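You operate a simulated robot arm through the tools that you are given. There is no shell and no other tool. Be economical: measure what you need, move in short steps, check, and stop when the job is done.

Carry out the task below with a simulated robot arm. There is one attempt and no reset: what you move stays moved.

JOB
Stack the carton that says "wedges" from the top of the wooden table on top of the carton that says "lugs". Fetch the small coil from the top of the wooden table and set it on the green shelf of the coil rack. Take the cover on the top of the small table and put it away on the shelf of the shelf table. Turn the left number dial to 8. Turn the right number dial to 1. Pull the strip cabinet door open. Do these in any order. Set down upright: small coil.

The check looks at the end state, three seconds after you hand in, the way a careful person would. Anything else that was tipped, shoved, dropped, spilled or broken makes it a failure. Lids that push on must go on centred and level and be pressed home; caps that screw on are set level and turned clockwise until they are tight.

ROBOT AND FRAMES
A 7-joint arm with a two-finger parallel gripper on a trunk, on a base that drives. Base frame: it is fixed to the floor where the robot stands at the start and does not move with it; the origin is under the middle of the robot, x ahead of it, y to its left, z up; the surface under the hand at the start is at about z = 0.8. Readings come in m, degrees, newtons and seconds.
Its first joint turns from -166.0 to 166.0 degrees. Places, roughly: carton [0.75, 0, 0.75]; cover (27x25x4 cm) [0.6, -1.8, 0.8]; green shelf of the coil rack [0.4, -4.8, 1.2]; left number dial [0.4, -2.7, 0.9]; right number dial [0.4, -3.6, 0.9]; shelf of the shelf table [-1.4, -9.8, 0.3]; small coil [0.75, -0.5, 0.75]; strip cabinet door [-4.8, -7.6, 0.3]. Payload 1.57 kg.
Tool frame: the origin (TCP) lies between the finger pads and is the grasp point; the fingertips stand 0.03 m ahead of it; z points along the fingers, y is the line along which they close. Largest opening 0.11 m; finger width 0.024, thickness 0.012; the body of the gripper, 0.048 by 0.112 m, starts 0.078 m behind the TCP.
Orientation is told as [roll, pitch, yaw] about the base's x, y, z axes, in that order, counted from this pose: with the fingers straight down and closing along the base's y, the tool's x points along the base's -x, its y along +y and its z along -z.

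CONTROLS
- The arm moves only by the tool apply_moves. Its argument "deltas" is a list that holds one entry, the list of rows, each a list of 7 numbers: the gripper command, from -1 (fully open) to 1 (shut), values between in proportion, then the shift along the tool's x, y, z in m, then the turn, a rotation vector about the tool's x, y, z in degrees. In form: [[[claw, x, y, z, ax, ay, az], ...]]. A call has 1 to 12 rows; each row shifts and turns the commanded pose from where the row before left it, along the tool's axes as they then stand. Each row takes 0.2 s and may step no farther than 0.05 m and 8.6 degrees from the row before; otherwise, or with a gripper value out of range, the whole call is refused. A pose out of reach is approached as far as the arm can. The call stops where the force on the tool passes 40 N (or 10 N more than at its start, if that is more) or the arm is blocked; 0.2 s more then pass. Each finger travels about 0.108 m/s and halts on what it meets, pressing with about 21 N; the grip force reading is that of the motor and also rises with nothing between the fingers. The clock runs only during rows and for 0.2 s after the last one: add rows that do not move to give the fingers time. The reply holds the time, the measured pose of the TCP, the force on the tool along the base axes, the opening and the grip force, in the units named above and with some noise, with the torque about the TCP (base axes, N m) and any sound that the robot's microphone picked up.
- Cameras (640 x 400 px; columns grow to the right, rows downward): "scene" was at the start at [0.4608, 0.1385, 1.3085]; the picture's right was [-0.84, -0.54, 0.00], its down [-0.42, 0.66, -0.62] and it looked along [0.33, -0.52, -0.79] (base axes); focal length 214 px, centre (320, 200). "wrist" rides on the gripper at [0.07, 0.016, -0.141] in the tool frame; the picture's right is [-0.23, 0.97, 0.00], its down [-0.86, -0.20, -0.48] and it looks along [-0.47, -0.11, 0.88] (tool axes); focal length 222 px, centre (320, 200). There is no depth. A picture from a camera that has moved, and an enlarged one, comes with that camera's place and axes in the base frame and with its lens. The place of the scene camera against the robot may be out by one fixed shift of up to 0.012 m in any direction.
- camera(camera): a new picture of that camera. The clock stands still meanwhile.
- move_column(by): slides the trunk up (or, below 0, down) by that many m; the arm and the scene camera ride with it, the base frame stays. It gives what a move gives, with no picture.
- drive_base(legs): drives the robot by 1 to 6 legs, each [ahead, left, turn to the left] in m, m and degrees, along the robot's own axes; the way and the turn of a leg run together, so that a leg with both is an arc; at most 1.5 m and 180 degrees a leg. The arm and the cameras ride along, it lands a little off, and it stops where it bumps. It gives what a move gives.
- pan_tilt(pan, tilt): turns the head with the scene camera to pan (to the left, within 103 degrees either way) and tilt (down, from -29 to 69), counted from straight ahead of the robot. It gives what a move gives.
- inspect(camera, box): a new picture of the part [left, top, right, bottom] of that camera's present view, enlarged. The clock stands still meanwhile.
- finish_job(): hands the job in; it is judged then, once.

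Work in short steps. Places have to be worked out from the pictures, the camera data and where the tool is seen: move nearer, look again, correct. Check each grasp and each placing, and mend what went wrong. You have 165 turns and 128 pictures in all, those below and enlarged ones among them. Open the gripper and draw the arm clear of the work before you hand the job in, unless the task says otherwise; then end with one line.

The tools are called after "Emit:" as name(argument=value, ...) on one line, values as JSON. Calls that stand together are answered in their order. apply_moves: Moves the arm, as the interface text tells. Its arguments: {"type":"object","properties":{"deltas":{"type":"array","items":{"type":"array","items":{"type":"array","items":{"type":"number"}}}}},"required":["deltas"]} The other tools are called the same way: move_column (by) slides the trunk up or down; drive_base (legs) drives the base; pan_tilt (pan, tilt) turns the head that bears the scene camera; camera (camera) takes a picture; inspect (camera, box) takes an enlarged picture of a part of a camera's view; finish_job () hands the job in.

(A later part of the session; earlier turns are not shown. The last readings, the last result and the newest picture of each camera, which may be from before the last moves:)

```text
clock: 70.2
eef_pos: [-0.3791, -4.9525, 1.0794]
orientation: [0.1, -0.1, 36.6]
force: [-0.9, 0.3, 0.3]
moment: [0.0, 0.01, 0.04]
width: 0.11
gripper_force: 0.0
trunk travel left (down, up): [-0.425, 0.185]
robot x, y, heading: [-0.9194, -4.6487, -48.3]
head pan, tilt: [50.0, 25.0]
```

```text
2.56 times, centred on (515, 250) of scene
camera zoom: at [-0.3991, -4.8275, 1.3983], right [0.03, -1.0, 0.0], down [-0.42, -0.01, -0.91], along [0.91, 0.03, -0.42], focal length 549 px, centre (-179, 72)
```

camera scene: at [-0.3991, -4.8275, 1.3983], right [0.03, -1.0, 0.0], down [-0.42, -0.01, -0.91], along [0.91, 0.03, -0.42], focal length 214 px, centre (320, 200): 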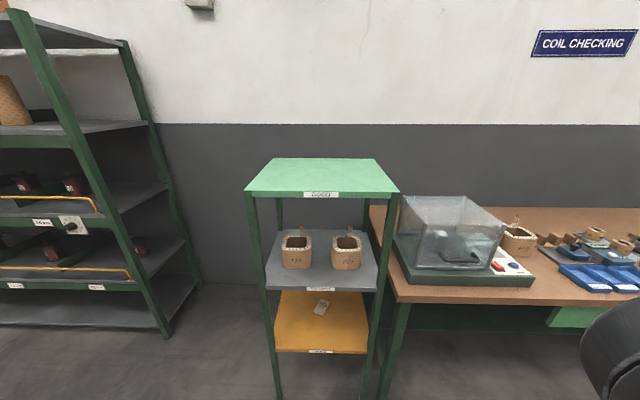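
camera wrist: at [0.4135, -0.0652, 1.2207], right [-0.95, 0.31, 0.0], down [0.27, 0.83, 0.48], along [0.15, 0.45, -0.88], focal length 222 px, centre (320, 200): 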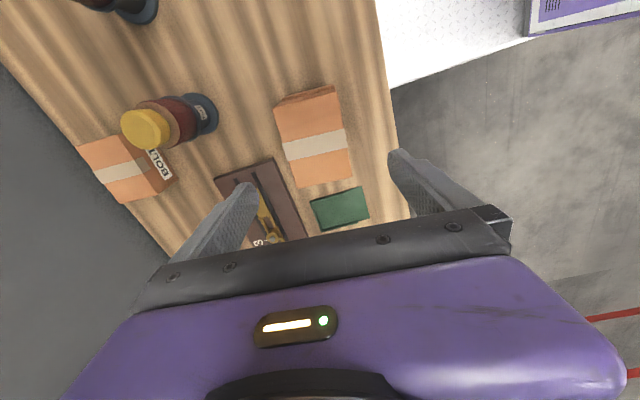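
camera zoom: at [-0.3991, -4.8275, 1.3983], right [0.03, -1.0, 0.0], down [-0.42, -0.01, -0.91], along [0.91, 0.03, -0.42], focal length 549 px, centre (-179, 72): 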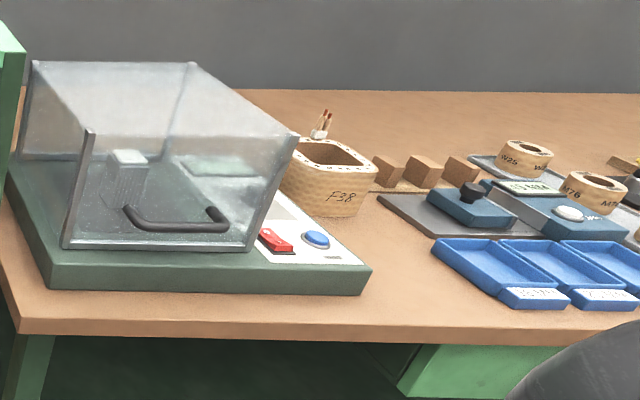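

Key finding: the coils are the basket-like windings (T59, P71 here); so the "small coil" on the wooden table is the basket marked "597-A"; R47/S32/T59 there are wire spools. Green shelf top ≈ z 1.16, front edge x≈0.17, y≈-4.82. While unladen, I go do the dials: drive to the left dial (≈[0.37,-2.72,0.9]).

Emit:
drive_base(legs=[[0, 0, 48.2], [0, 1.5, 0], [0, 0.35, 0]])

Emit:
pan_tilt(pan=20, tilt=30)

Emit:
apply_moves(deltas=[[[-1, 0, 0, 0, 0, 0, 8.5], [-1, 0, 0, 0, 0, 0, 8.5], [-1, 0, 0, 0, 0, 0, 8.5], [-1, 0, 0, 0, 0, 0, 8.5], [-1, 0, 0, 0, 0, 0, 8.5], [-1, 0, 0, 0, 0, 0, 8.5], [-1, 0, 0, 0, 0, 0, 8.5], [-1, 0, 0, 0, 0, 0, 8.5], [-1, 0, 0, 0, 0, 0, 8.5], [-1, 0, 0, 0, 0, 0, 8.5]]])

Emit:
camera(camera="scene")

```text
clock: 81.7
eef_pos: [-0.3237, -2.5973, 1.08]
orientation: [-0.1, 0.0, 84.7]
force: [0.3, -0.3, -0.7]
moment: [0.02, -0.01, 0.0]
width: 0.1099
gripper_force: 0.0
trunk travel left (down, up): [-0.425, 0.185]
robot x, y, heading: [-0.9126, -2.7974, -0.1]
head pan, tilt: [50.0, 25.0]
```

```text
clock: 82.7
eef_pos: [-0.3242, -2.5978, 1.0794]
orientation: [0.0, 0.0, 84.7]
force: [-0.1, -0.6, -0.8]
moment: [0.02, -0.02, 0.03]
width: 0.1098
gripper_force: 0.0
trunk travel left (down, up): [-0.425, 0.185]
robot x, y, heading: [-0.9113, -2.7925, -0.1]
head pan, tilt: [20.0, 30.0]
```

```text
clock: 84.9
eef_pos: [-0.3222, -2.597, 1.0807]
orientation: [0.0, 0.0, -0.4]
force: [-0.1, -0.2, 0.6]
moment: [0.05, 0.0, 0.01]
width: 0.1102
gripper_force: 0.1
trunk travel left (down, up): [-0.425, 0.185]
robot x, y, heading: [-0.9111, -2.7951, -0.1]
head pan, tilt: [20.0, 30.0]
```

```text
87 pictures are left
camera scene: at [-0.4047, -2.5632, 1.3903], right [0.34, -0.94, 0.0], down [-0.47, -0.17, -0.87], along [0.81, 0.3, -0.5], focal length 214 px, centre (320, 200)
```

scene: 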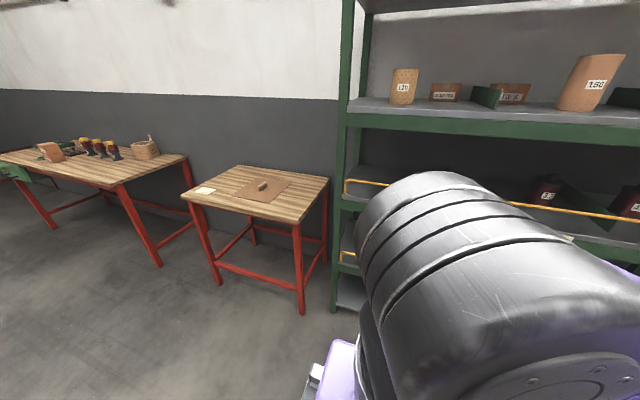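

Turn the tool forward (pitch -90) here in free space and look through the wrist camera.

Emit:
apply_moves(deltas=[[[-1, 0, 0, 0, 0, -8.2, 0], [-1, 0, 0, 0, 0, -8.2, 0], [-1, 0, 0, 0, 0, -8.2, 0], [-1, 0, 0, 0, 0, -8.2, 0], [-1, 0, 0, 0, 0, -8.2, 0], [-1, 0, 0, 0, 0, -8.2, 0], [-1, 0, 0, 0, 0, -8.2, 0], [-1, 0, 0, 0, 0, -8.2, 0], [-1, 0, 0, 0, 0, -8.2, 0], [-1, 0, 0, 0, 0, -8.2, 0], [-1, 0, 0, 0, 0, -8, 0], [-1, 0, 0, 0, 0, 0, 0]]])

Emit:
camera(camera="wrist")

Emit:
camera(camera="scene")

```text
clock: 87.3
eef_pos: [-0.2047, -2.566, 1.1022]
orientation: [-15.3, -85.4, 5.3]
force: [-0.4, 0.7, 1.0]
moment: [0.0, -0.03, 0.01]
width: 0.1099
gripper_force: 0.1
out of reach, approached as far as the arm can: row 3, 4, 5, 6, 7, 9, 10, 11
trunk travel left (down, up): [-0.425, 0.185]
robot x, y, heading: [-0.9082, -2.795, 0.0]
head pan, tilt: [20.0, 30.0]
stopped in row 12: the arm was blocked; the commanded pose is now the measured one
```

```text
86 pictures are left
camera wrist: at [-0.3468, -2.5272, 1.0422], right [0.18, 0.96, 0.21], down [-0.44, -0.11, 0.89], along [0.88, -0.25, 0.4], focal length 222 px, centre (320, 200)
```

wrist: 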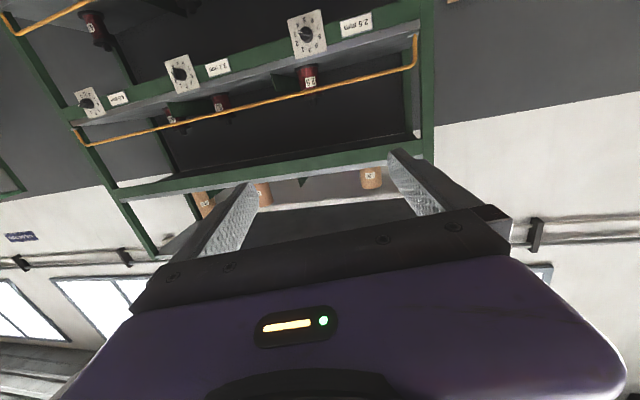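

```text
85 pictures are left
camera scene: at [-0.4073, -2.558, 1.3884], right [0.4, -0.92, 0.0], down [-0.47, -0.21, -0.85], along [0.78, 0.34, -0.52], focal length 214 px, centre (320, 200)
```

scene: 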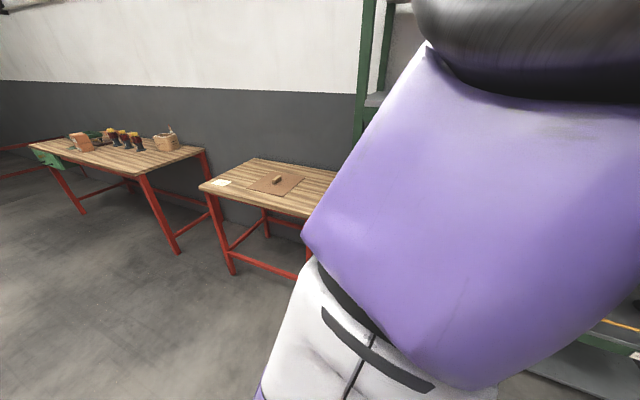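

Nearly there but the arm is cramped. Move lower, further ahead and more central, straightening the tool to point exactly +x.

Emit:
apply_moves(deltas=[[[-1, 0.032, -0.0227, 0.0236, 0, 0, 0], [-1, 0.032, -0.0227, 0.0236, 0, 0, 0], [-1, 0.032, -0.0227, 0.0236, 0, 0, 0], [-1, 0.032, -0.0227, 0.0236, 0, 0, 0], [-1, 0.032, -0.0227, 0.0236, 0, 0, 0], [-1, 0.032, -0.0227, 0.0236, 0, 0, 0], [-1, 0, 0, 0, -5, -2.2, 0], [-1, 0, 0, 0, -5, -2.2, 0], [-1, 0, 0, 0, 0, 0, 0]]])

Emit:
camera(camera="wrist")

```text
clock: 89.3
eef_pos: [-0.0858, -2.6602, 1.0139]
orientation: [-100.6, -89.4, 101.0]
force: [0.2, 0.1, -0.4]
moment: [0.01, 0.0, -0.02]
width: 0.1103
gripper_force: 0.1
out of reach, approached as far as the arm can: row 1, 2, 3, 4, 5, 6, 7
trunk travel left (down, up): [-0.425, 0.185]
robot x, y, heading: [-0.9113, -2.7976, 0.1]
head pan, tilt: [20.0, 30.0]
```

```text
84 pictures are left
camera wrist: at [-0.2272, -2.6477, 0.9424], right [-0.01, 0.98, 0.22], down [-0.48, -0.19, 0.86], along [0.88, -0.1, 0.47], focal length 222 px, centre (320, 200)
```

wrist: 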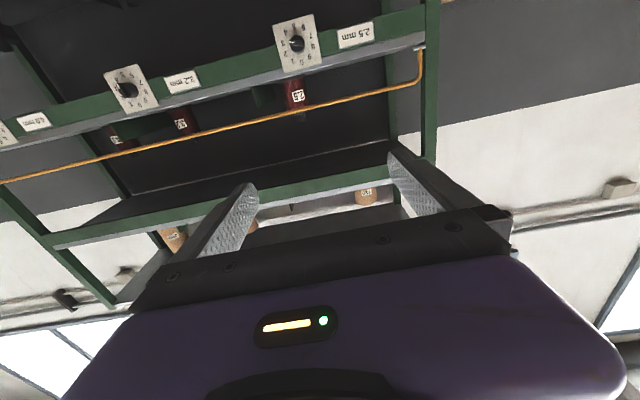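

Tool now points +x. The left dial appears at about (0.425,-2.685,0.86). Lower the trunk and drive up to it, keeping ~17 cm distance for a closer look.

Emit:
move_column(by=-0.15)

Emit:
drive_base(legs=[[0.3, -0.02, 0]])

Emit:
camera(camera="wrist")

Emit:
pan_tilt(pan=0, tilt=20)

Emit:
camera(camera="scene")

```text
clock: 91.1
eef_pos: [-0.0857, -2.6611, 0.8635]
orientation: [-100.2, -89.3, 100.6]
force: [0.3, 2.0, -0.4]
moment: [0.02, 0.0, 0.0]
width: 0.1101
gripper_force: 0.0
trunk travel left (down, up): [-0.275, 0.335]
robot x, y, heading: [-0.9109, -2.7953, -0.0]
head pan, tilt: [20.0, 30.0]
```

```text
clock: 93.2
eef_pos: [0.2206, -2.676, 0.8632]
orientation: [-99.4, -89.4, 100.0]
force: [-0.4, -0.1, -0.1]
moment: [-0.02, -0.01, 0.02]
width: 0.1099
gripper_force: 0.0
trunk travel left (down, up): [-0.275, 0.335]
robot x, y, heading: [-0.6018, -2.8179, 0.2]
head pan, tilt: [20.0, 30.0]
```

```text
83 pictures are left
camera wrist: at [0.0796, -2.6642, 0.7925], right [-0.01, 0.98, 0.22], down [-0.48, -0.2, 0.86], along [0.88, -0.09, 0.47], focal length 222 px, centre (320, 200)
```

wrist: 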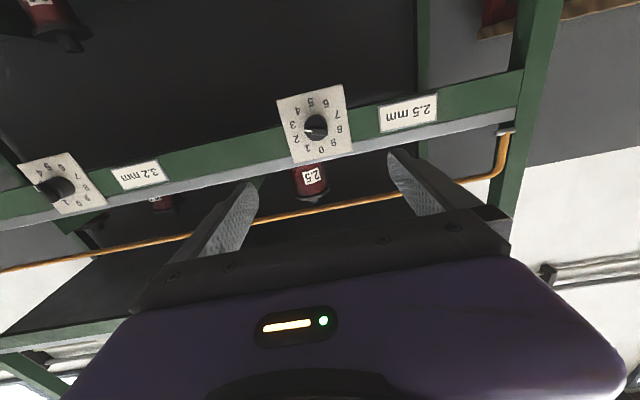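

```text
clock: 94.0
eef_pos: [0.2209, -2.6769, 0.8632]
orientation: [-99.5, -89.3, 100.2]
force: [0.1, -0.3, -0.4]
moment: [0.01, -0.03, -0.03]
width: 0.1103
gripper_force: 0.1
trunk travel left (down, up): [-0.275, 0.335]
robot x, y, heading: [-0.6003, -2.8198, 0.1]
head pan, tilt: [0.0, 20.0]
```

```text
82 pictures are left
camera scene: at [-0.09, -2.6118, 1.2564], right [0.0, -1.0, 0.0], down [-0.34, 0.0, -0.94], along [0.94, 0.0, -0.34], focal length 214 px, centre (320, 200)
```

scene: 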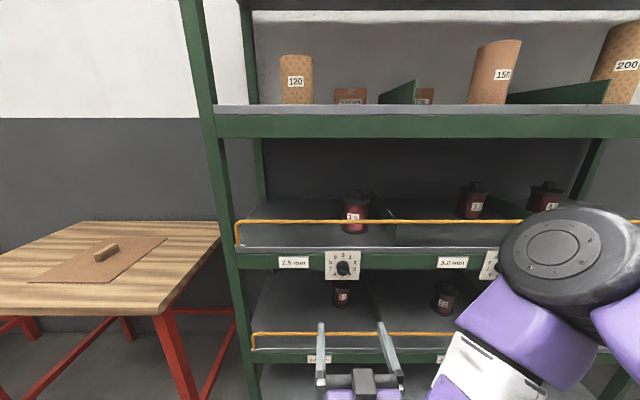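

Both cameras see the dial. Zoom in.

Emit:
inspect(camera="scene", box=[315, 240, 375, 290])

Emit:
inspect(camera="wrist", box=[265, 75, 365, 165])

```text
8.00 times, centred on (345, 265) of scene
camera zoom: at [-0.09, -2.6118, 1.2564], right [0.0, -1.0, 0.0], down [-0.34, 0.0, -0.94], along [0.94, 0.0, -0.34], focal length 1716 px, centre (120, -320)
```

zoom: 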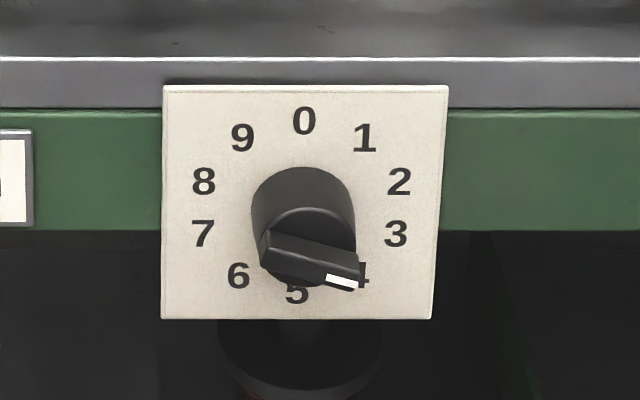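

```text
4.44 times, centred on (315, 120) of wrist
camera zoom: at [0.0796, -2.6642, 0.7925], right [-0.01, 0.98, 0.22], down [-0.48, -0.2, 0.86], along [0.88, -0.09, 0.47], focal length 987 px, centre (342, 556)
```

zoom: 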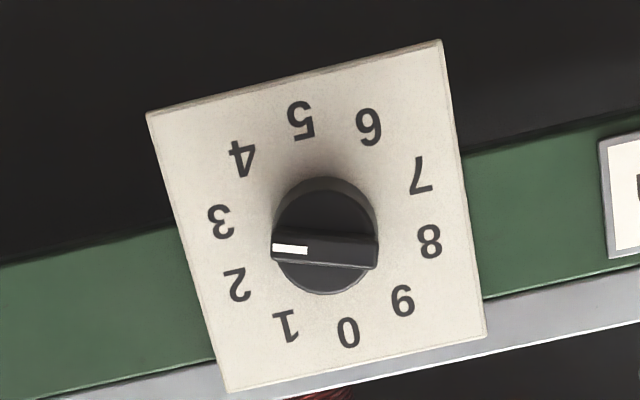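

Left dial pointer reads 3; dial centre ≈ (0.44,-2.679,0.856), knob ~3.6 cm wide sticking out ~3.5 cm. I turn the tool −72° (closing across the ridge) and align to its axis.

Emit:
apply_moves(deltas=[[[-1, 0.0076, -0.002, 0, 0, 0, 0], [-1, 0, 0, 0, 0, 0, -8], [-1, 0, 0, 0, 0, 0, -8], [-1, 0, 0, 0, 0, 0, -8], [-1, 0, 0, 0, 0, 0, -8], [-1, 0, 0, 0, 0, 0, -8], [-1, 0, 0, 0, 0, 0, -8], [-1, 0, 0, 0, 0, 0, -8], [-1, 0, 0, 0, 0, 0, -8], [-1, 0, 0, 0, 0, 0, -8], [-1, 0, 0, 0, 0, 0, 0]]])

Emit:
camera(camera="wrist")

```text
clock: 96.4
eef_pos: [0.2208, -2.6787, 0.8564]
orientation: [-90.1, -17.3, 90.8]
force: [0.2, -0.6, -0.2]
moment: [0.02, -0.01, -0.05]
width: 0.11
gripper_force: 0.1
trunk travel left (down, up): [-0.275, 0.335]
robot x, y, heading: [-0.6031, -2.8173, 0.2]
head pan, tilt: [0.0, 20.0]
```

```text
79 pictures are left
camera wrist: at [0.0807, -2.7437, 0.8185], right [0.0, 0.51, -0.86], down [-0.49, 0.75, 0.44], along [0.87, 0.42, 0.24], focal length 222 px, centre (320, 200)
```

wrist: 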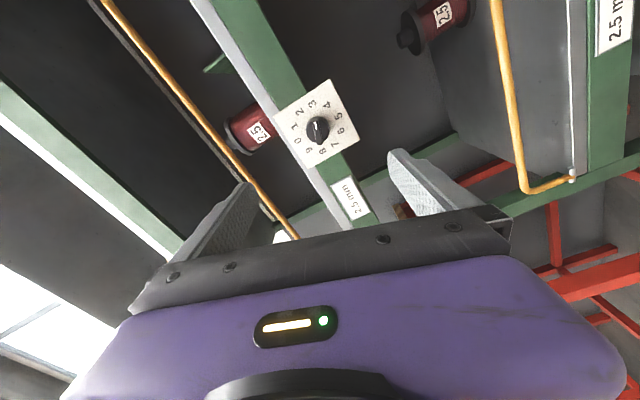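

Aligned; approach the knob with the gripper open, stopping with tips around the knob.

Emit:
apply_moves(deltas=[[[-1, 0.0065, -0.0018, 0.04, 0, 0, 0], [-1, 0, 0, 0.04, 0, 0, 0], [-1, 0, 0, 0.04, 0, 0, 0], [-1, 0, 0, 0.035, 0, 0, 0], [-1, 0, 0, 0.015, 0, 0, 0], [-1, 0, 0, 0, 0, 0, 0]]])

Emit:
camera(camera="wrist")

Emit:
inspect(camera="scene", box=[290, 230, 400, 310])

```text
clock: 97.8
eef_pos: [0.3923, -2.6831, 0.8575]
orientation: [-90.1, -17.4, 90.7]
force: [-0.3, -0.4, 0.9]
moment: [0.04, 0.0, 0.01]
width: 0.1101
gripper_force: 0.0
trunk travel left (down, up): [-0.275, 0.335]
robot x, y, heading: [-0.6025, -2.8165, 0.3]
head pan, tilt: [0.0, 20.0]
```

```text
78 pictures are left
camera wrist: at [0.2511, -2.7482, 0.8197], right [0.0, 0.51, -0.86], down [-0.49, 0.75, 0.45], along [0.87, 0.42, 0.24], focal length 222 px, centre (320, 200)
```

wrist: 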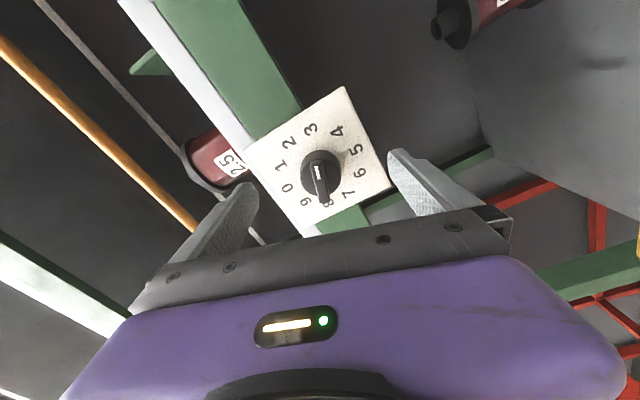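

```text
5.00 times, centred on (345, 270) of scene
camera zoom: at [-0.09, -2.6119, 1.2564], right [0.0, -1.0, 0.0], down [-0.34, 0.0, -0.94], along [0.94, 0.0, -0.34], focal length 1072 px, centre (195, -150)
```

zoom: 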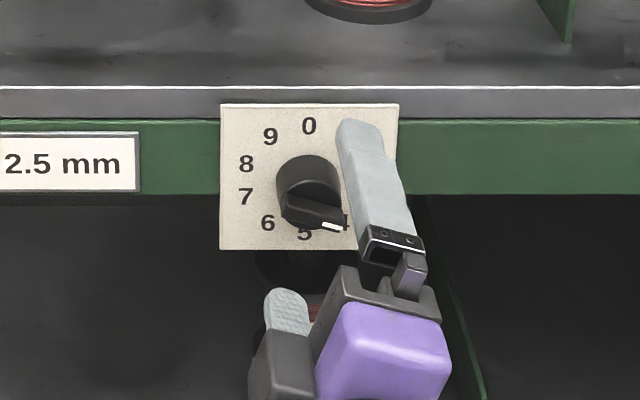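

Fingers straddle the knob, centred. Close on it.

Emit:
apply_moves(deltas=[[[1, 0, 0, 0.006, 0, 0, 0], [1, 0, 0, 0, 0, 0, 0], [1, 0, 0, 0, 0, 0, 0], [1, 0, 0, 0, 0, 0, 0]]])

```text
clock: 98.8
eef_pos: [0.3959, -2.6825, 0.857]
orientation: [-90.1, -17.3, 90.7]
force: [0.4, -1.4, 0.1]
moment: [0.0, -0.09, -0.07]
width: 0.0352
gripper_force: 42.2
trunk travel left (down, up): [-0.275, 0.335]
robot x, y, heading: [-0.6003, -2.8169, -0.0]
head pan, tilt: [0.0, 20.0]
```

Gripped the cylinder (0.035). Turn clockwise (+az) 90°.

Emit:
apply_moves(deltas=[[[1, 0, 0, 0, 0, 0, 7.5], [1, 0, 0, 0, 0, 0, 7.5], [1, 0, 0, 0, 0, 0, 7.5], [1, 0, 0, 0, 0, 0, 7.5], [1, 0, 0, 0, 0, 0, 7.5], [1, 0, 0, 0, 0, 0, 7.5], [1, 0, 0, 0, 0, 0, 7.5], [1, 0, 0, 0, 0, 0, 7.5], [1, 0, 0, 0, 0, 0, 7.5], [1, 0, 0, 0, 0, 0, 7.5], [1, 0, 0, 0, 0, 0, 7.5], [1, 0, 0, 0, 0, 0, 7.5]]])

Emit:
inspect(camera="scene", box=[290, 230, 400, 310])

```text
clock: 101.4
eef_pos: [0.3972, -2.6796, 0.8546]
orientation: [90.1, -72.5, -89.0]
force: [13.5, 25.1, -11.2]
moment: [-0.1, 0.2, 0.61]
width: 0.035
gripper_force: 41.5
trunk travel left (down, up): [-0.275, 0.335]
robot x, y, heading: [-0.6061, -2.8145, 0.1]
head pan, tilt: [0.0, 20.0]
```

```text
5.00 times, centred on (345, 270) of scene
camera zoom: at [-0.0893, -2.611, 1.2559], right [0.0, -1.0, 0.0], down [-0.34, 0.0, -0.94], along [0.94, 0.0, -0.34], focal length 1072 px, centre (195, -150)
```

zoom: 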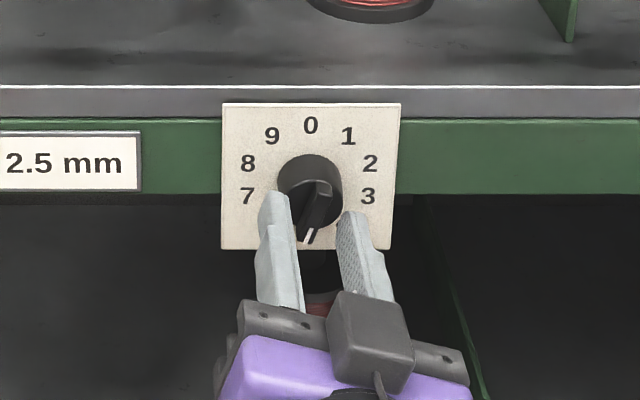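

Works: pointer is near 5.5 with some side load. Shift a little to relieve it and turn the remaining 90°.

Emit:
apply_moves(deltas=[[[1, 0.002, 0.002, -0.001, 0, 0, 7.5], [1, 0, 0, 0, 0, 0, 7.5], [1, 0, 0, 0, 0, 0, 7.5], [1, 0, 0, 0, 0, 0, 7.5], [1, 0, 0, 0, 0, 0, 7.5], [1, 0, 0, 0, 0, 0, 7.5], [1, 0, 0, 0, 0, 0, 7.5], [1, 0, 0, 0, 0, 0, 7.5], [1, 0, 0, 0, 0, 0, 7.5], [1, 0, 0, 0, 0, 0, 7.5]]])

Emit:
inspect(camera="scene", box=[290, 230, 400, 310])

```text
clock: 103.6
eef_pos: [0.3946, -2.679, 0.8583]
orientation: [90.7, 2.5, -89.1]
force: [5.7, 18.3, 22.7]
moment: [-0.06, -0.31, 0.35]
width: 0.01
gripper_force: 28.0
trunk travel left (down, up): [-0.275, 0.335]
robot x, y, heading: [-0.6051, -2.8176, 0.3]
head pan, tilt: [0.0, 20.0]
```

```text
5.00 times, centred on (345, 270) of scene
camera zoom: at [-0.0905, -2.6115, 1.2568], right [0.0, -1.0, 0.0], down [-0.34, 0.0, -0.94], along [0.94, 0.0, -0.34], focal length 1072 px, centre (195, -150)
```

zoom: 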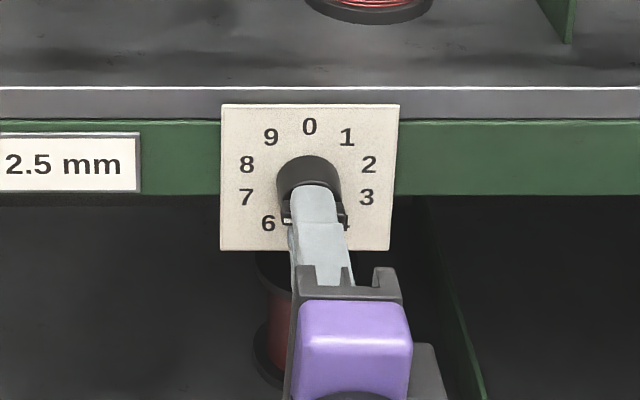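

The fingers slid up and now hold the ridge (0.010 m), which is level, i.e. ~7.5. Turn a further ~16° with a small unload.

Emit:
apply_moves(deltas=[[[1, 0.0015, 0.002, 0, 0, 0, 5.5], [1, 0, 0, 0, 0, 0, 5.5], [1, 0, 0, 0, 0, 0, 5.5], [1, 0, 0, 0, 0, 0, 0]]])

Emit:
inspect(camera="wrist", box=[240, 110, 420, 230])

```text
clock: 104.6
eef_pos: [0.3945, -2.6786, 0.8593]
orientation: [90.5, 19.0, -89.1]
force: [-7.1, 14.2, 21.7]
moment: [-0.04, -0.49, 0.51]
width: 0.0101
gripper_force: 28.3
trunk travel left (down, up): [-0.275, 0.335]
robot x, y, heading: [-0.603, -2.8154, 0.3]
head pan, tilt: [0.0, 20.0]
```

```text
3.33 times, centred on (330, 170) of wrist
camera zoom: at [0.2528, -2.6213, 0.8954], right [0.0, -0.53, 0.85], down [-0.46, -0.75, -0.47], along [0.89, -0.39, -0.25], focal length 740 px, centre (287, 300)
```

zoom: 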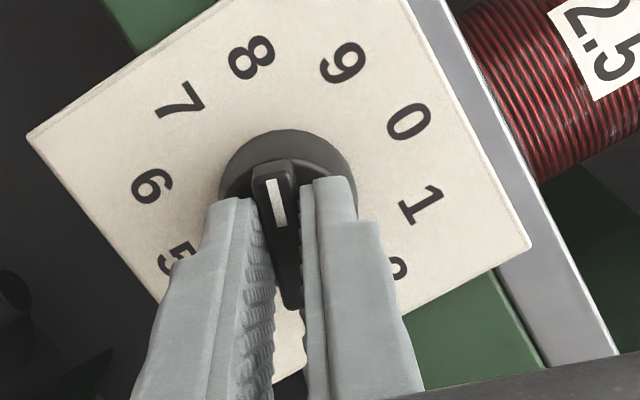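

Pointer seems at 8. Release and back off to check.

Emit:
apply_moves(deltas=[[[-1, 0, 0, 0, 0, 0, 0], [-1, 0, 0, 0, 0, 0, 0], [-1, 0, 0, 0, 0, 0, 0], [-1, 0, 0, -0.04, 0, 0, 0], [-1, 0, 0, -0.05, 0, 0, 0], [-1, 0, 0, -0.05, 0, 0, 0]]])

Emit:
inspect(camera="wrist", box=[240, 70, 400, 190])

Emit:
inspect(camera="scene", box=[315, 240, 375, 290])

```text
clock: 106.0
eef_pos: [0.2554, -2.6841, 0.8546]
orientation: [90.1, 19.0, -89.4]
force: [0.7, 0.8, -0.8]
moment: [0.03, -0.03, -0.03]
width: 0.1101
gripper_force: 0.0
trunk travel left (down, up): [-0.275, 0.335]
robot x, y, heading: [-0.5984, -2.816, 0.2]
head pan, tilt: [0.0, 20.0]
```

```text
3.33 times, centred on (320, 130) of wrist
camera zoom: at [0.1129, -2.626, 0.8913], right [0.0, -0.53, 0.85], down [-0.47, -0.75, -0.47], along [0.88, -0.4, -0.25], focal length 740 px, centre (320, 433)
```

zoom: 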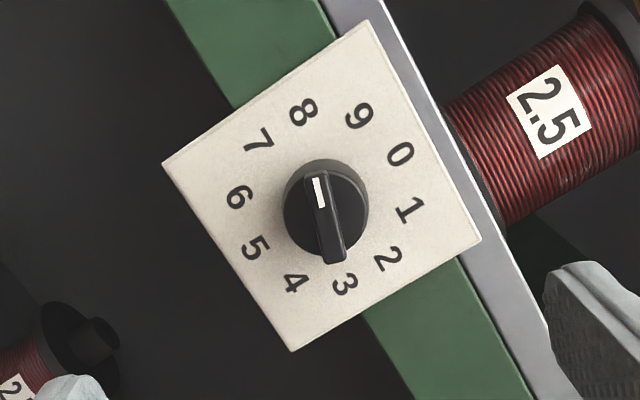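

```text
8.00 times, centred on (345, 265) of scene
camera zoom: at [-0.0897, -2.6117, 1.2563], right [0.0, -1.0, 0.0], down [-0.34, 0.0, -0.94], along [0.94, 0.0, -0.34], focal length 1716 px, centre (120, -320)
```

zoom: 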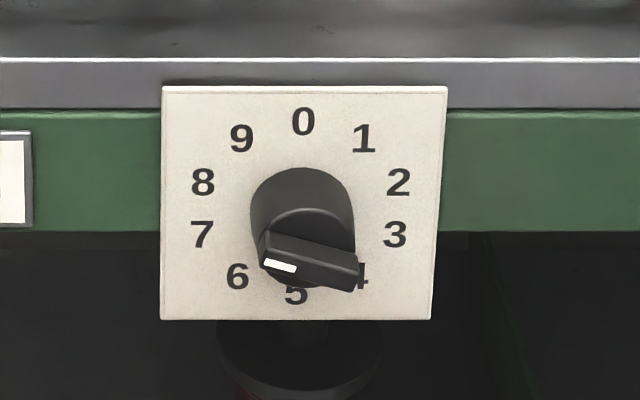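

Left dial is on 8. Now shift to the right dial (~0.9 m right).

Emit:
drive_base(legs=[[-0.04, -0.9, 0]])

Emit:
inspect(camera="scene", box=[280, 220, 420, 310])

Emit:
camera(camera="wrist")

```text
clock: 110.7
eef_pos: [0.21, -3.5974, 0.8548]
orientation: [90.1, 19.0, -90.5]
force: [-1.1, 0.2, 0.4]
moment: [-0.01, 0.03, -0.01]
width: 0.11
gripper_force: 0.1
trunk travel left (down, up): [-0.275, 0.335]
robot x, y, heading: [-0.6481, -3.7097, -0.9]
head pan, tilt: [0.0, 20.0]
```

```text
4.44 times, centred on (350, 265) of scene
camera zoom: at [-0.1329, -3.5185, 1.2564], right [-0.02, -1.0, 0.0], down [-0.34, 0.01, -0.94], along [0.94, -0.02, -0.34], focal length 953 px, centre (187, -89)
```

zoom: 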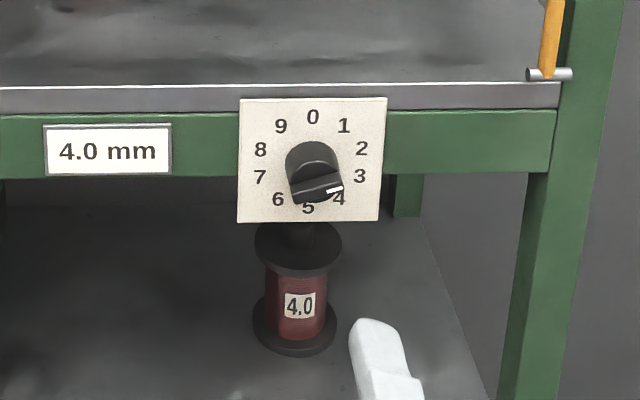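

```text
70 pictures are left
camera wrist: at [0.07, -3.5364, 0.8913], right [-0.01, -0.53, 0.85], down [-0.48, -0.74, -0.47], along [0.88, -0.41, -0.25], focal length 222 px, centre (320, 200)
```

wrist: 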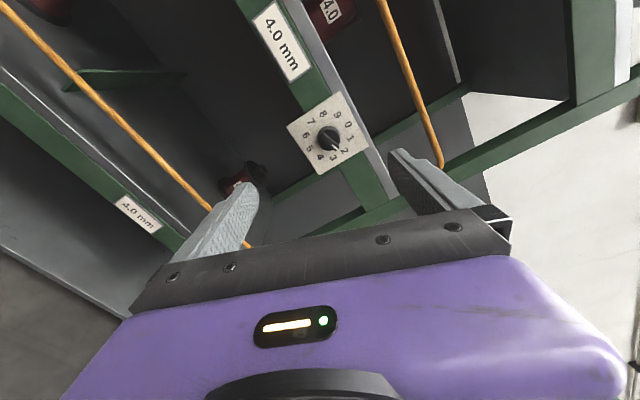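

Right dial reads 2; needs one step counter-clockwise to 1. Centre ≈ (0.443,-3.6165,0.857). Align, rotate tool −37°, approach to grip just the ridge (TCP x≈0.388).

Emit:
apply_moves(deltas=[[[-1, -0.0159, 0.0076, 0, 0, 0, 0], [-1, 0, 0, 0, 0, 0, -7.4], [-1, 0, 0, 0, 0, 0, -7.4], [-1, 0, 0, 0, 0, 0, -7.4], [-1, 0, 0, 0, 0, 0, -7.4], [-1, 0, 0, 0, 0, 0, -7.4], [-1, 0, 0, 0.045, 0, 0, 0], [-1, 0, 0, 0.045, 0, 0, 0], [-1, 0, 0, 0.045, 0, 0, 0], [-1, 0, 0, 0.025, 0, 0, 0], [-1, 0, 0, 0.018, 0, 0, 0], [-1, 0, 0, 0, 0, 0, 0]]])

Emit:
camera(camera="wrist")

```text
clock: 113.3
eef_pos: [0.3906, -3.6159, 0.857]
orientation: [90.1, -18.1, -90.6]
force: [-0.2, 0.5, 0.0]
moment: [0.0, 0.03, 0.0]
width: 0.1099
gripper_force: 0.0
trunk travel left (down, up): [-0.275, 0.335]
robot x, y, heading: [-0.6531, -3.7134, -1.0]
head pan, tilt: [0.0, 20.0]
```

```text
69 pictures are left
camera wrist: at [0.2494, -3.5447, 0.8498], right [0.0, 0.09, 1.0], down [-0.49, -0.87, 0.07], along [0.87, -0.48, 0.04], focal length 222 px, centre (320, 200)
```

wrist: 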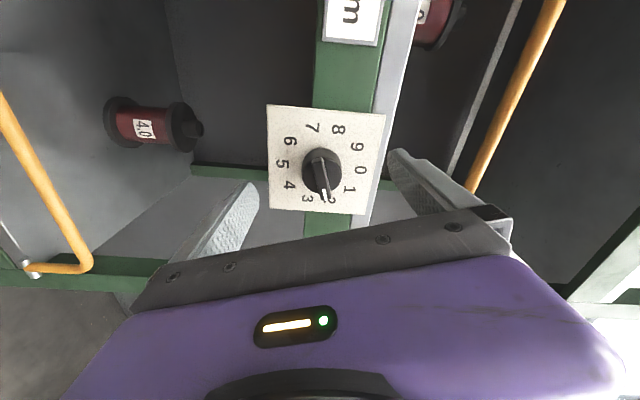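

Aligned with the ridge between the fingers. Close, and turn −36°.

Emit:
apply_moves(deltas=[[[1, 0, 0, 0, 0, 0, 0], [1, 0, 0, 0, 0, 0, 0], [1, 0, 0, 0, 0, 0, 0], [1, 0, 0, 0, 0, 0, 0], [1, 0, 0, 0, 0, 0, 0]]])

Emit:
apply_moves(deltas=[[[1, 0, 0, 0, 0, 0, -7.2], [1, 0, 0, 0, 0, 0, -7.2], [1, 0, 0, 0, 0, 0, -7.2], [1, 0, 0, 0, 0, 0, -7.2], [1, 0, 0, 0, 0, 0, -7.2], [1, 0, 0, 0, 0, 0, 0]]])

Emit:
inspect(camera="wrist", box=[240, 90, 420, 230])

```text
clock: 114.5
eef_pos: [0.3897, -3.6145, 0.8572]
orientation: [90.2, -18.1, -90.5]
force: [3.6, 1.1, 3.2]
moment: [-0.04, -0.11, 0.09]
width: 0.0098
gripper_force: 27.9
trunk travel left (down, up): [-0.275, 0.335]
robot x, y, heading: [-0.6496, -3.714, -1.0]
head pan, tilt: [0.0, 20.0]
```

```text
clock: 115.9
eef_pos: [0.3885, -3.6179, 0.8554]
orientation: [90.0, -54.0, -90.5]
force: [21.2, -1.8, -2.2]
moment: [-0.01, 0.04, -0.02]
width: 0.0101
gripper_force: 28.0
trunk travel left (down, up): [-0.275, 0.335]
robot x, y, heading: [-0.6477, -3.7143, -1.1]
head pan, tilt: [0.0, 20.0]
```

```text
2.86 times, centred on (330, 160) of wrist
camera zoom: at [0.2485, -3.5629, 0.8079], right [0.01, 0.66, 0.75], down [-0.48, -0.66, 0.58], along [0.87, -0.37, 0.31], focal length 635 px, centre (291, 314)
```

zoom: 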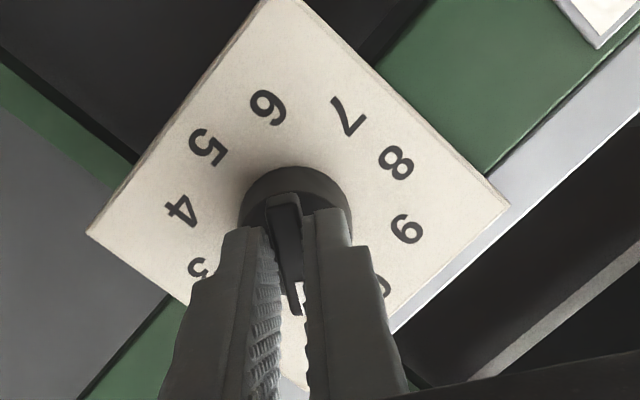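

Release and back off to verify.

Emit:
apply_moves(deltas=[[[-1, 0, 0, 0, 0, 0, 0], [-1, 0, 0, 0, 0, 0, 0], [-1, 0, 0, 0, 0, 0, 0], [-1, 0, 0, -0.04, 0, 0, 0], [-1, 0, 0, -0.05, 0, 0, 0], [-1, 0, 0, -0.05, 0, 0, 0]]])

Emit:
inspect(camera="wrist", box=[260, 80, 380, 180])

Emit:
inspect(camera="scene", box=[320, 235, 380, 285])

```text
clock: 117.3
eef_pos: [0.2491, -3.6137, 0.8552]
orientation: [90.2, -53.9, -90.7]
force: [-0.1, 0.2, -0.1]
moment: [0.0, -0.05, 0.0]
width: 0.1102
gripper_force: 0.0
trunk travel left (down, up): [-0.275, 0.335]
robot x, y, heading: [-0.6501, -3.7117, -1.0]
head pan, tilt: [0.0, 20.0]
```

```text
4.00 times, centred on (320, 130) of wrist
camera zoom: at [0.108, -3.5606, 0.8073], right [0.0, 0.65, 0.76], down [-0.49, -0.66, 0.57], along [0.87, -0.37, 0.32], focal length 888 px, centre (320, 480)
```

zoom: 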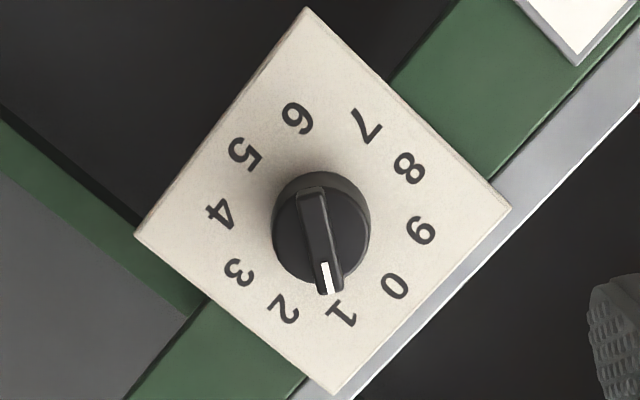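

```text
8.00 times, centred on (350, 260) of scene
camera zoom: at [-0.1325, -3.5184, 1.2563], right [-0.02, -1.0, 0.0], down [-0.34, 0.01, -0.94], along [0.94, -0.02, -0.34], focal length 1716 px, centre (80, -280)
```

zoom: 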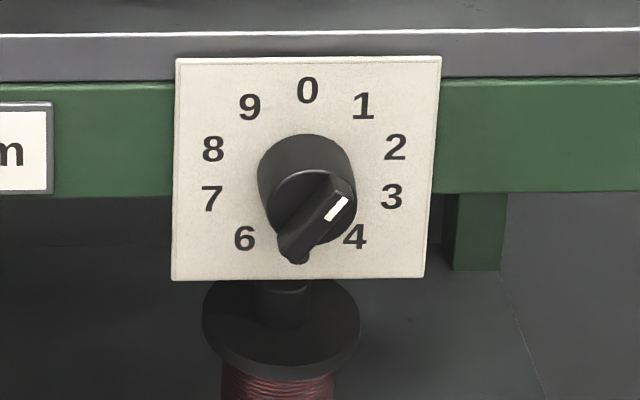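

Right dial is on 1. Back away, restore the tool to pointing down, raise the trunk, and drive to the wooden table for the coil.

Emit:
drive_base(legs=[[-0.35, 0, 1]])

Emit:
move_column(by=0.2)

Emit:
apply_moves(deltas=[[[-1, 0, 0, 0, 0, 0, -7.2], [-1, 0, 0, 0, 0, 0, -7.2], [-1, 0, 0, 0, 0, 0, -7.2], [-1, 0, 0, 0, 0, 0, -7.2], [-1, 0, 0, 0, 0, 0, -7.2], [-1, 0, 0, 0, 0, 0, 0]]])

Emit:
apply_moves(deltas=[[[-1, 0, 0, -0.01, 0, 8.2, 0], [-1, 0, 0, -0.01, 0, 8.2, 0], [-1, 0, 0, -0.01, 0, 8.2, 0], [-1, 0, 0, 0, 0, 8.2, 0], [-1, 0, 0, 0, 0, 8.2, 0], [-1, 0, 0, 0, 0, 8.2, 0], [-1, 0, 0, 0, 0, 8.2, 0], [-1, 0, 0, 0, 0, 8.2, 0], [-1, 0, 0, 0, 0, 8.2, 0], [-1, 0, 0, 0, 0, 8.2, 0], [-1, 0, 0, 0, 0, 8, 0], [-1, 0, 0, 0, 0, 0, 0]]])

Emit:
drive_base(legs=[[0, 1.5, 0], [0, 1.5, 0]])

```text
clock: 119.6
eef_pos: [-0.1001, -3.5935, 0.8556]
orientation: [90.2, -54.0, -89.5]
force: [-0.7, 0.0, -0.1]
moment: [0.02, 0.0, -0.01]
width: 0.1102
gripper_force: 0.1
trunk travel left (down, up): [-0.275, 0.335]
robot x, y, heading: [-0.9974, -3.7117, 0.1]
head pan, tilt: [0.0, 20.0]
```

```text
clock: 121.7
eef_pos: [-0.1002, -3.594, 1.056]
orientation: [90.3, -54.0, -89.6]
force: [-0.1, -0.6, 0.7]
moment: [0.04, 0.0, 0.03]
width: 0.1099
gripper_force: 0.1
trunk travel left (down, up): [-0.475, 0.135]
robot x, y, heading: [-0.9989, -3.7091, 0.2]
head pan, tilt: [0.0, 20.0]
```

```text
clock: 123.1
eef_pos: [-0.0988, -3.593, 1.0546]
orientation: [-127.1, -89.8, 127.7]
force: [1.1, -0.6, 0.0]
moment: [0.0, 0.02, -0.01]
width: 0.11
gripper_force: 0.0
trunk travel left (down, up): [-0.475, 0.135]
robot x, y, heading: [-0.9947, -3.7064, 0.3]
head pan, tilt: [0.0, 20.0]
```

```text
clock: 125.7
eef_pos: [-0.1292, -3.5946, 1.0591]
orientation: [-0.1, -0.1, 0.7]
force: [-0.3, 0.3, -1.1]
moment: [0.06, -0.06, 0.03]
width: 0.1098
gripper_force: 0.0
trunk travel left (down, up): [-0.475, 0.135]
robot x, y, heading: [-0.9984, -3.7117, 0.2]
head pan, tilt: [0.0, 20.0]
```

```text
clock: 139.5
eef_pos: [-0.192, -0.6361, 1.0583]
orientation: [-0.1, 0.1, 7.2]
force: [0.5, -0.3, 0.0]
moment: [0.03, -0.01, -0.01]
width: 0.11
gripper_force: 0.0
trunk travel left (down, up): [-0.475, 0.135]
robot x, y, heading: [-1.0377, -0.8544, 6.6]
head pan, tilt: [0.0, 20.0]
stopped in leg 2: the robot was blocked; the commanded pose is now the measured one
```

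The base was blocked during the last leg; look left to see what it met.

Emit:
pan_tilt(pan=75, tilt=45)

Emit:
camera(camera="scene")

```text
clock: 141.0
eef_pos: [-0.1901, -0.6357, 1.0589]
orientation: [-0.1, 0.0, 7.2]
force: [0.2, 0.8, -0.7]
moment: [0.02, 0.0, 0.0]
width: 0.1099
gripper_force: 0.1
trunk travel left (down, up): [-0.475, 0.135]
robot x, y, heading: [-1.0424, -0.8473, 6.6]
head pan, tilt: [75.0, 45.0]
```

```text
65 pictures are left
camera scene: at [-0.6334, -0.5171, 1.4177], right [0.99, -0.14, 0.0], down [-0.1, -0.7, -0.71], along [0.1, 0.7, -0.71], focal length 214 px, centre (320, 200)
```

scene: 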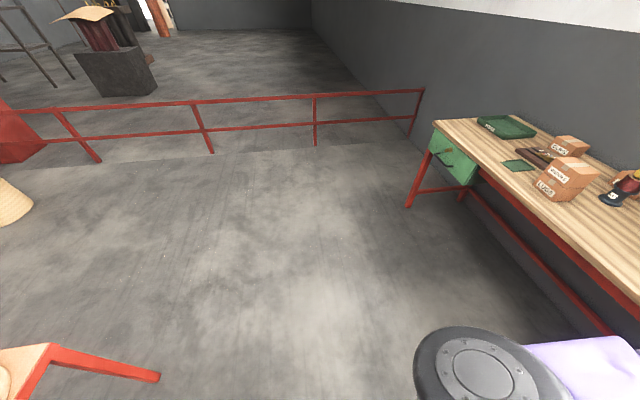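

There's a bench at my rear-left. Look at it to check it isn't disturbed.

Emit:
pan_tilt(pan=103, tilt=40)

Emit:
camera(camera="scene")

```text
clock: 141.9
eef_pos: [-0.1907, -0.635, 1.0582]
orientation: [-0.1, 0.0, 7.2]
force: [-0.3, -0.6, 0.0]
moment: [0.02, 0.01, -0.01]
width: 0.1102
gripper_force: 0.0
trunk travel left (down, up): [-0.475, 0.135]
robot x, y, heading: [-1.0398, -0.8515, 6.7]
head pan, tilt: [103.0, 40.0]
```

```text
64 pictures are left
camera scene: at [-0.6738, -0.5175, 1.425], right [0.94, 0.34, 0.0], down [0.22, -0.61, -0.77], along [-0.26, 0.72, -0.64], focal length 214 px, centre (320, 200)
```

scene: 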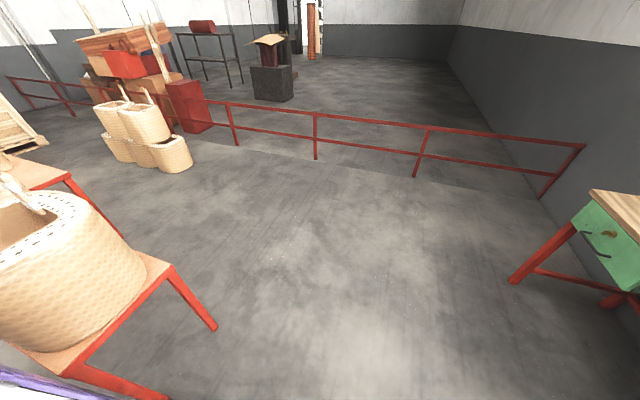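

The trestle with a big coil looks undisturbed. Move away from it and up to the wooden table near the small coil.

Emit:
drive_base(legs=[[0.4, 0, 0], [0.1, 0, -6.6], [0.4, 0.24, 0]])

Emit:
pan_tilt(pan=-10, tilt=45)

Emit:
camera(camera="scene")

Emit:
camera(camera="wrist")

```text
clock: 147.5
eef_pos: [0.725, -0.4442, 1.0587]
orientation: [-0.1, 0.1, 0.4]
force: [-0.8, -0.7, -0.3]
moment: [0.01, -0.01, 0.0]
width: 0.1099
gripper_force: 0.0
trunk travel left (down, up): [-0.475, 0.135]
robot x, y, heading: [-0.1413, -0.5582, 0.1]
head pan, tilt: [103.0, 40.0]
```

```text
clock: 149.4
eef_pos: [0.7246, -0.4442, 1.0589]
orientation: [-0.1, 0.0, 0.5]
force: [-0.1, 0.2, 0.1]
moment: [-0.04, -0.01, -0.01]
width: 0.1102
gripper_force: 0.2
trunk travel left (down, up): [-0.475, 0.135]
robot x, y, heading: [-0.1419, -0.5593, 0.2]
head pan, tilt: [-10.0, 45.0]
```

```text
63 pictures are left
camera scene: at [0.358, -0.3688, 1.4177], right [-0.17, -0.98, 0.0], down [-0.7, 0.12, -0.71], along [0.7, -0.12, -0.71], focal length 214 px, centre (320, 200)
```

scene: 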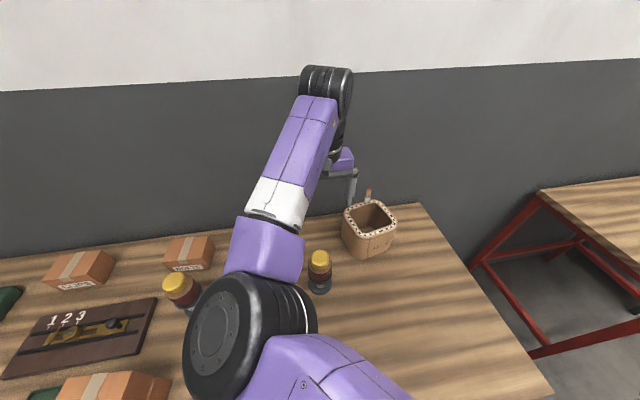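

```text
62 pictures are left
camera wrist: at [0.655, -0.4306, 1.1993], right [0.22, 0.98, 0.0], down [0.86, -0.19, 0.48], along [0.47, -0.11, -0.88], focal length 222 px, centre (320, 200)
```

wrist: 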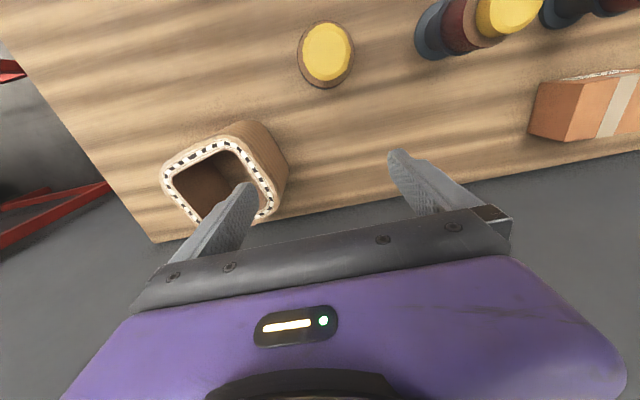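

The coil is hollow; a wall grip (one finger inside) is an option. Zoom to measure.

Emit:
inspect(camera="scene", box=[330, 180, 410, 270])

Emit:
inspect(camera="wrist", box=[150, 110, 300, 240])

```text
4.44 times, centred on (370, 225) of scene
camera zoom: at [0.358, -0.3688, 1.4177], right [-0.17, -0.98, 0.0], down [-0.7, 0.12, -0.71], along [0.7, -0.12, -0.71], focal length 953 px, centre (98, 89)
```

zoom: 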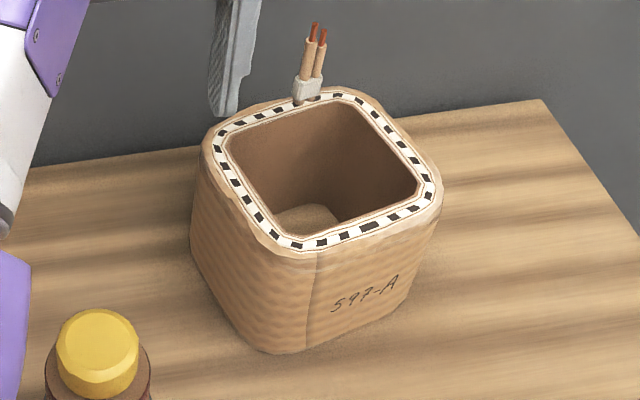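

```text
3.08 times, centred on (225, 175) of wrist
camera zoom: at [0.655, -0.4306, 1.1993], right [0.22, 0.98, 0.0], down [0.86, -0.19, 0.48], along [0.47, -0.11, -0.88], focal length 684 px, centre (612, 277)
```

zoom: 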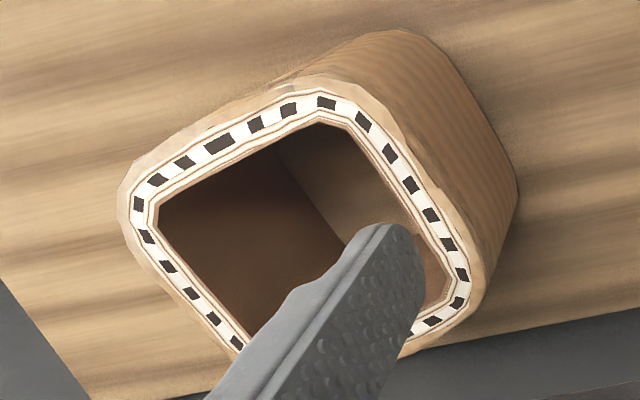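

Coil: top z≈0.895, inner ~0.09 square, yaw ≈17°, centre ≈(0.768,-0.603), leads on the far (+x) wall. I'll grip the near (-x) wall, wall centre ≈(0.717,-0.618). Move above it and turn the tool.

Emit:
apply_moves(deltas=[[[-1, 0.0023, -0.0435, 0, 0, 0, 0], [-1, 0.0023, -0.0435, 0, 0, 0, 0], [-1, 0.0023, -0.0435, 0, 0, 0, 0], [-1, 0.0023, -0.0435, 0, 0, 0, 0], [-1, 0, 0, 0, 0, 0, 8.2], [-1, 0, 0, 0, 0, 0, 8.2], [-1, 0, 0, 0, 0, 0, 8.2], [-1, 0, 0, 0, 0, 0, 8.2], [-1, 0, 0, 0, 0, 0, 8.2], [-1, 0, 0, 0, 0, 0, 8.2], [-1, 0, 0, 0, 0, 0, 8.2], [-1, 0, 0, 0, 0, 0, 8.2]]])

Emit:
apply_moves(deltas=[[[-1, 0, 0, 0.02, 0, 0, 7.9], [-1, 0, 0, 0.02, 0, 0, 0], [-1, 0, 0, 0, 0, 0, 0]]])

Emit:
camera(camera="wrist")

```text
clock: 152.1
eef_pos: [0.7166, -0.6183, 1.06]
orientation: [0.0, -0.1, -65.4]
force: [0.3, -1.0, 0.0]
moment: [0.01, 0.05, -0.01]
width: 0.11
gripper_force: 0.1
trunk travel left (down, up): [-0.475, 0.135]
robot x, y, heading: [-0.1426, -0.5585, -0.2]
head pan, tilt: [-10.0, 45.0]
```

```text
clock: 152.8
eef_pos: [0.7157, -0.6179, 1.0193]
orientation: [0.0, -0.1, -73.1]
force: [-0.3, 0.4, -0.4]
moment: [-0.02, -0.02, 0.01]
width: 0.1098
gripper_force: 0.0
trunk travel left (down, up): [-0.475, 0.135]
robot x, y, heading: [-0.1459, -0.5579, -0.1]
head pan, tilt: [-10.0, 45.0]
```

```text
59 pictures are left
camera wrist: at [0.7111, -0.5481, 1.1595], right [1.0, 0.07, 0.0], down [0.06, -0.88, 0.48], along [0.03, -0.48, -0.88], focal length 222 px, centre (320, 200)
```

wrist: 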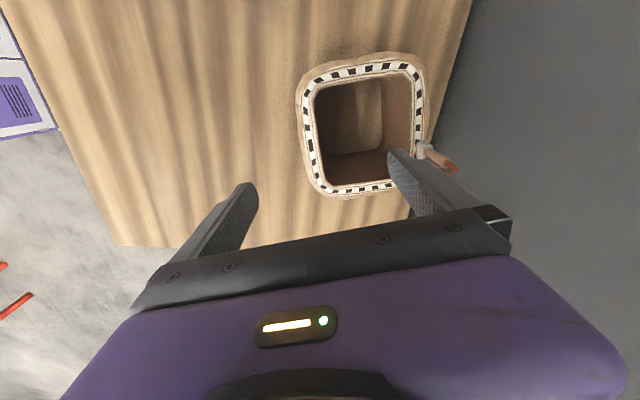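

Zoom on the rim for a precise fix of the near wall.

Emit:
inspect(camera="wrist", box=[280, 40, 440, 210])

```text
2.35 times, centred on (360, 125) of wrist
camera zoom: at [0.7111, -0.5481, 1.1595], right [1.0, 0.07, 0.0], down [0.06, -0.88, 0.48], along [0.03, -0.48, -0.88], focal length 523 px, centre (226, 376)
```

zoom: 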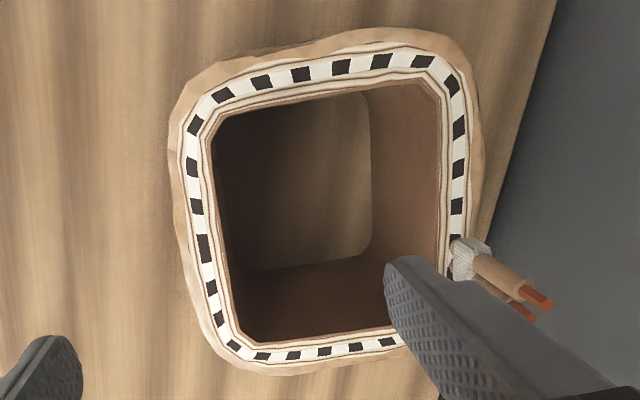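

Near wall centre ≈ (0.704,-0.613), 1.9 cm thick, coil yaw ≈12°. Adjust and descend so one finger is inside.

Emit:
apply_moves(deltas=[[[-1, 0.008, -0.0096, 0, 0, 0, 5], [-1, 0, 0, 0.04, 0, 0, 0], [-1, 0, 0, 0.03, 0, 0, 0], [-1, 0, 0, 0.03, 0, 0, 0], [-1, 0, 0, 0.03, 0, 0, 0], [-1, 0, 0, 0.02, 0, 0, 0], [-1, 0, 0, 0, 0, 0, 0]]])

Emit:
camera(camera="wrist")

```text
clock: 154.4
eef_pos: [0.7052, -0.614, 0.8691]
orientation: [0.2, -0.2, -78.2]
force: [-0.2, -0.3, 0.5]
moment: [0.02, 0.03, -0.03]
width: 0.11
gripper_force: 0.1
trunk travel left (down, up): [-0.475, 0.135]
robot x, y, heading: [-0.1415, -0.5565, -0.1]
head pan, tilt: [-10.0, 45.0]
```

```text
57 pictures are left
camera wrist: at [0.7061, -0.5439, 1.009], right [1.0, -0.02, 0.0], down [-0.02, -0.88, 0.48], along [-0.01, -0.48, -0.88], focal length 222 px, centre (320, 200)
```

wrist: 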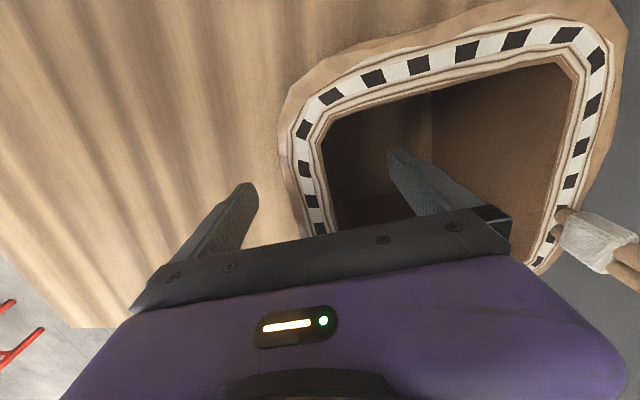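

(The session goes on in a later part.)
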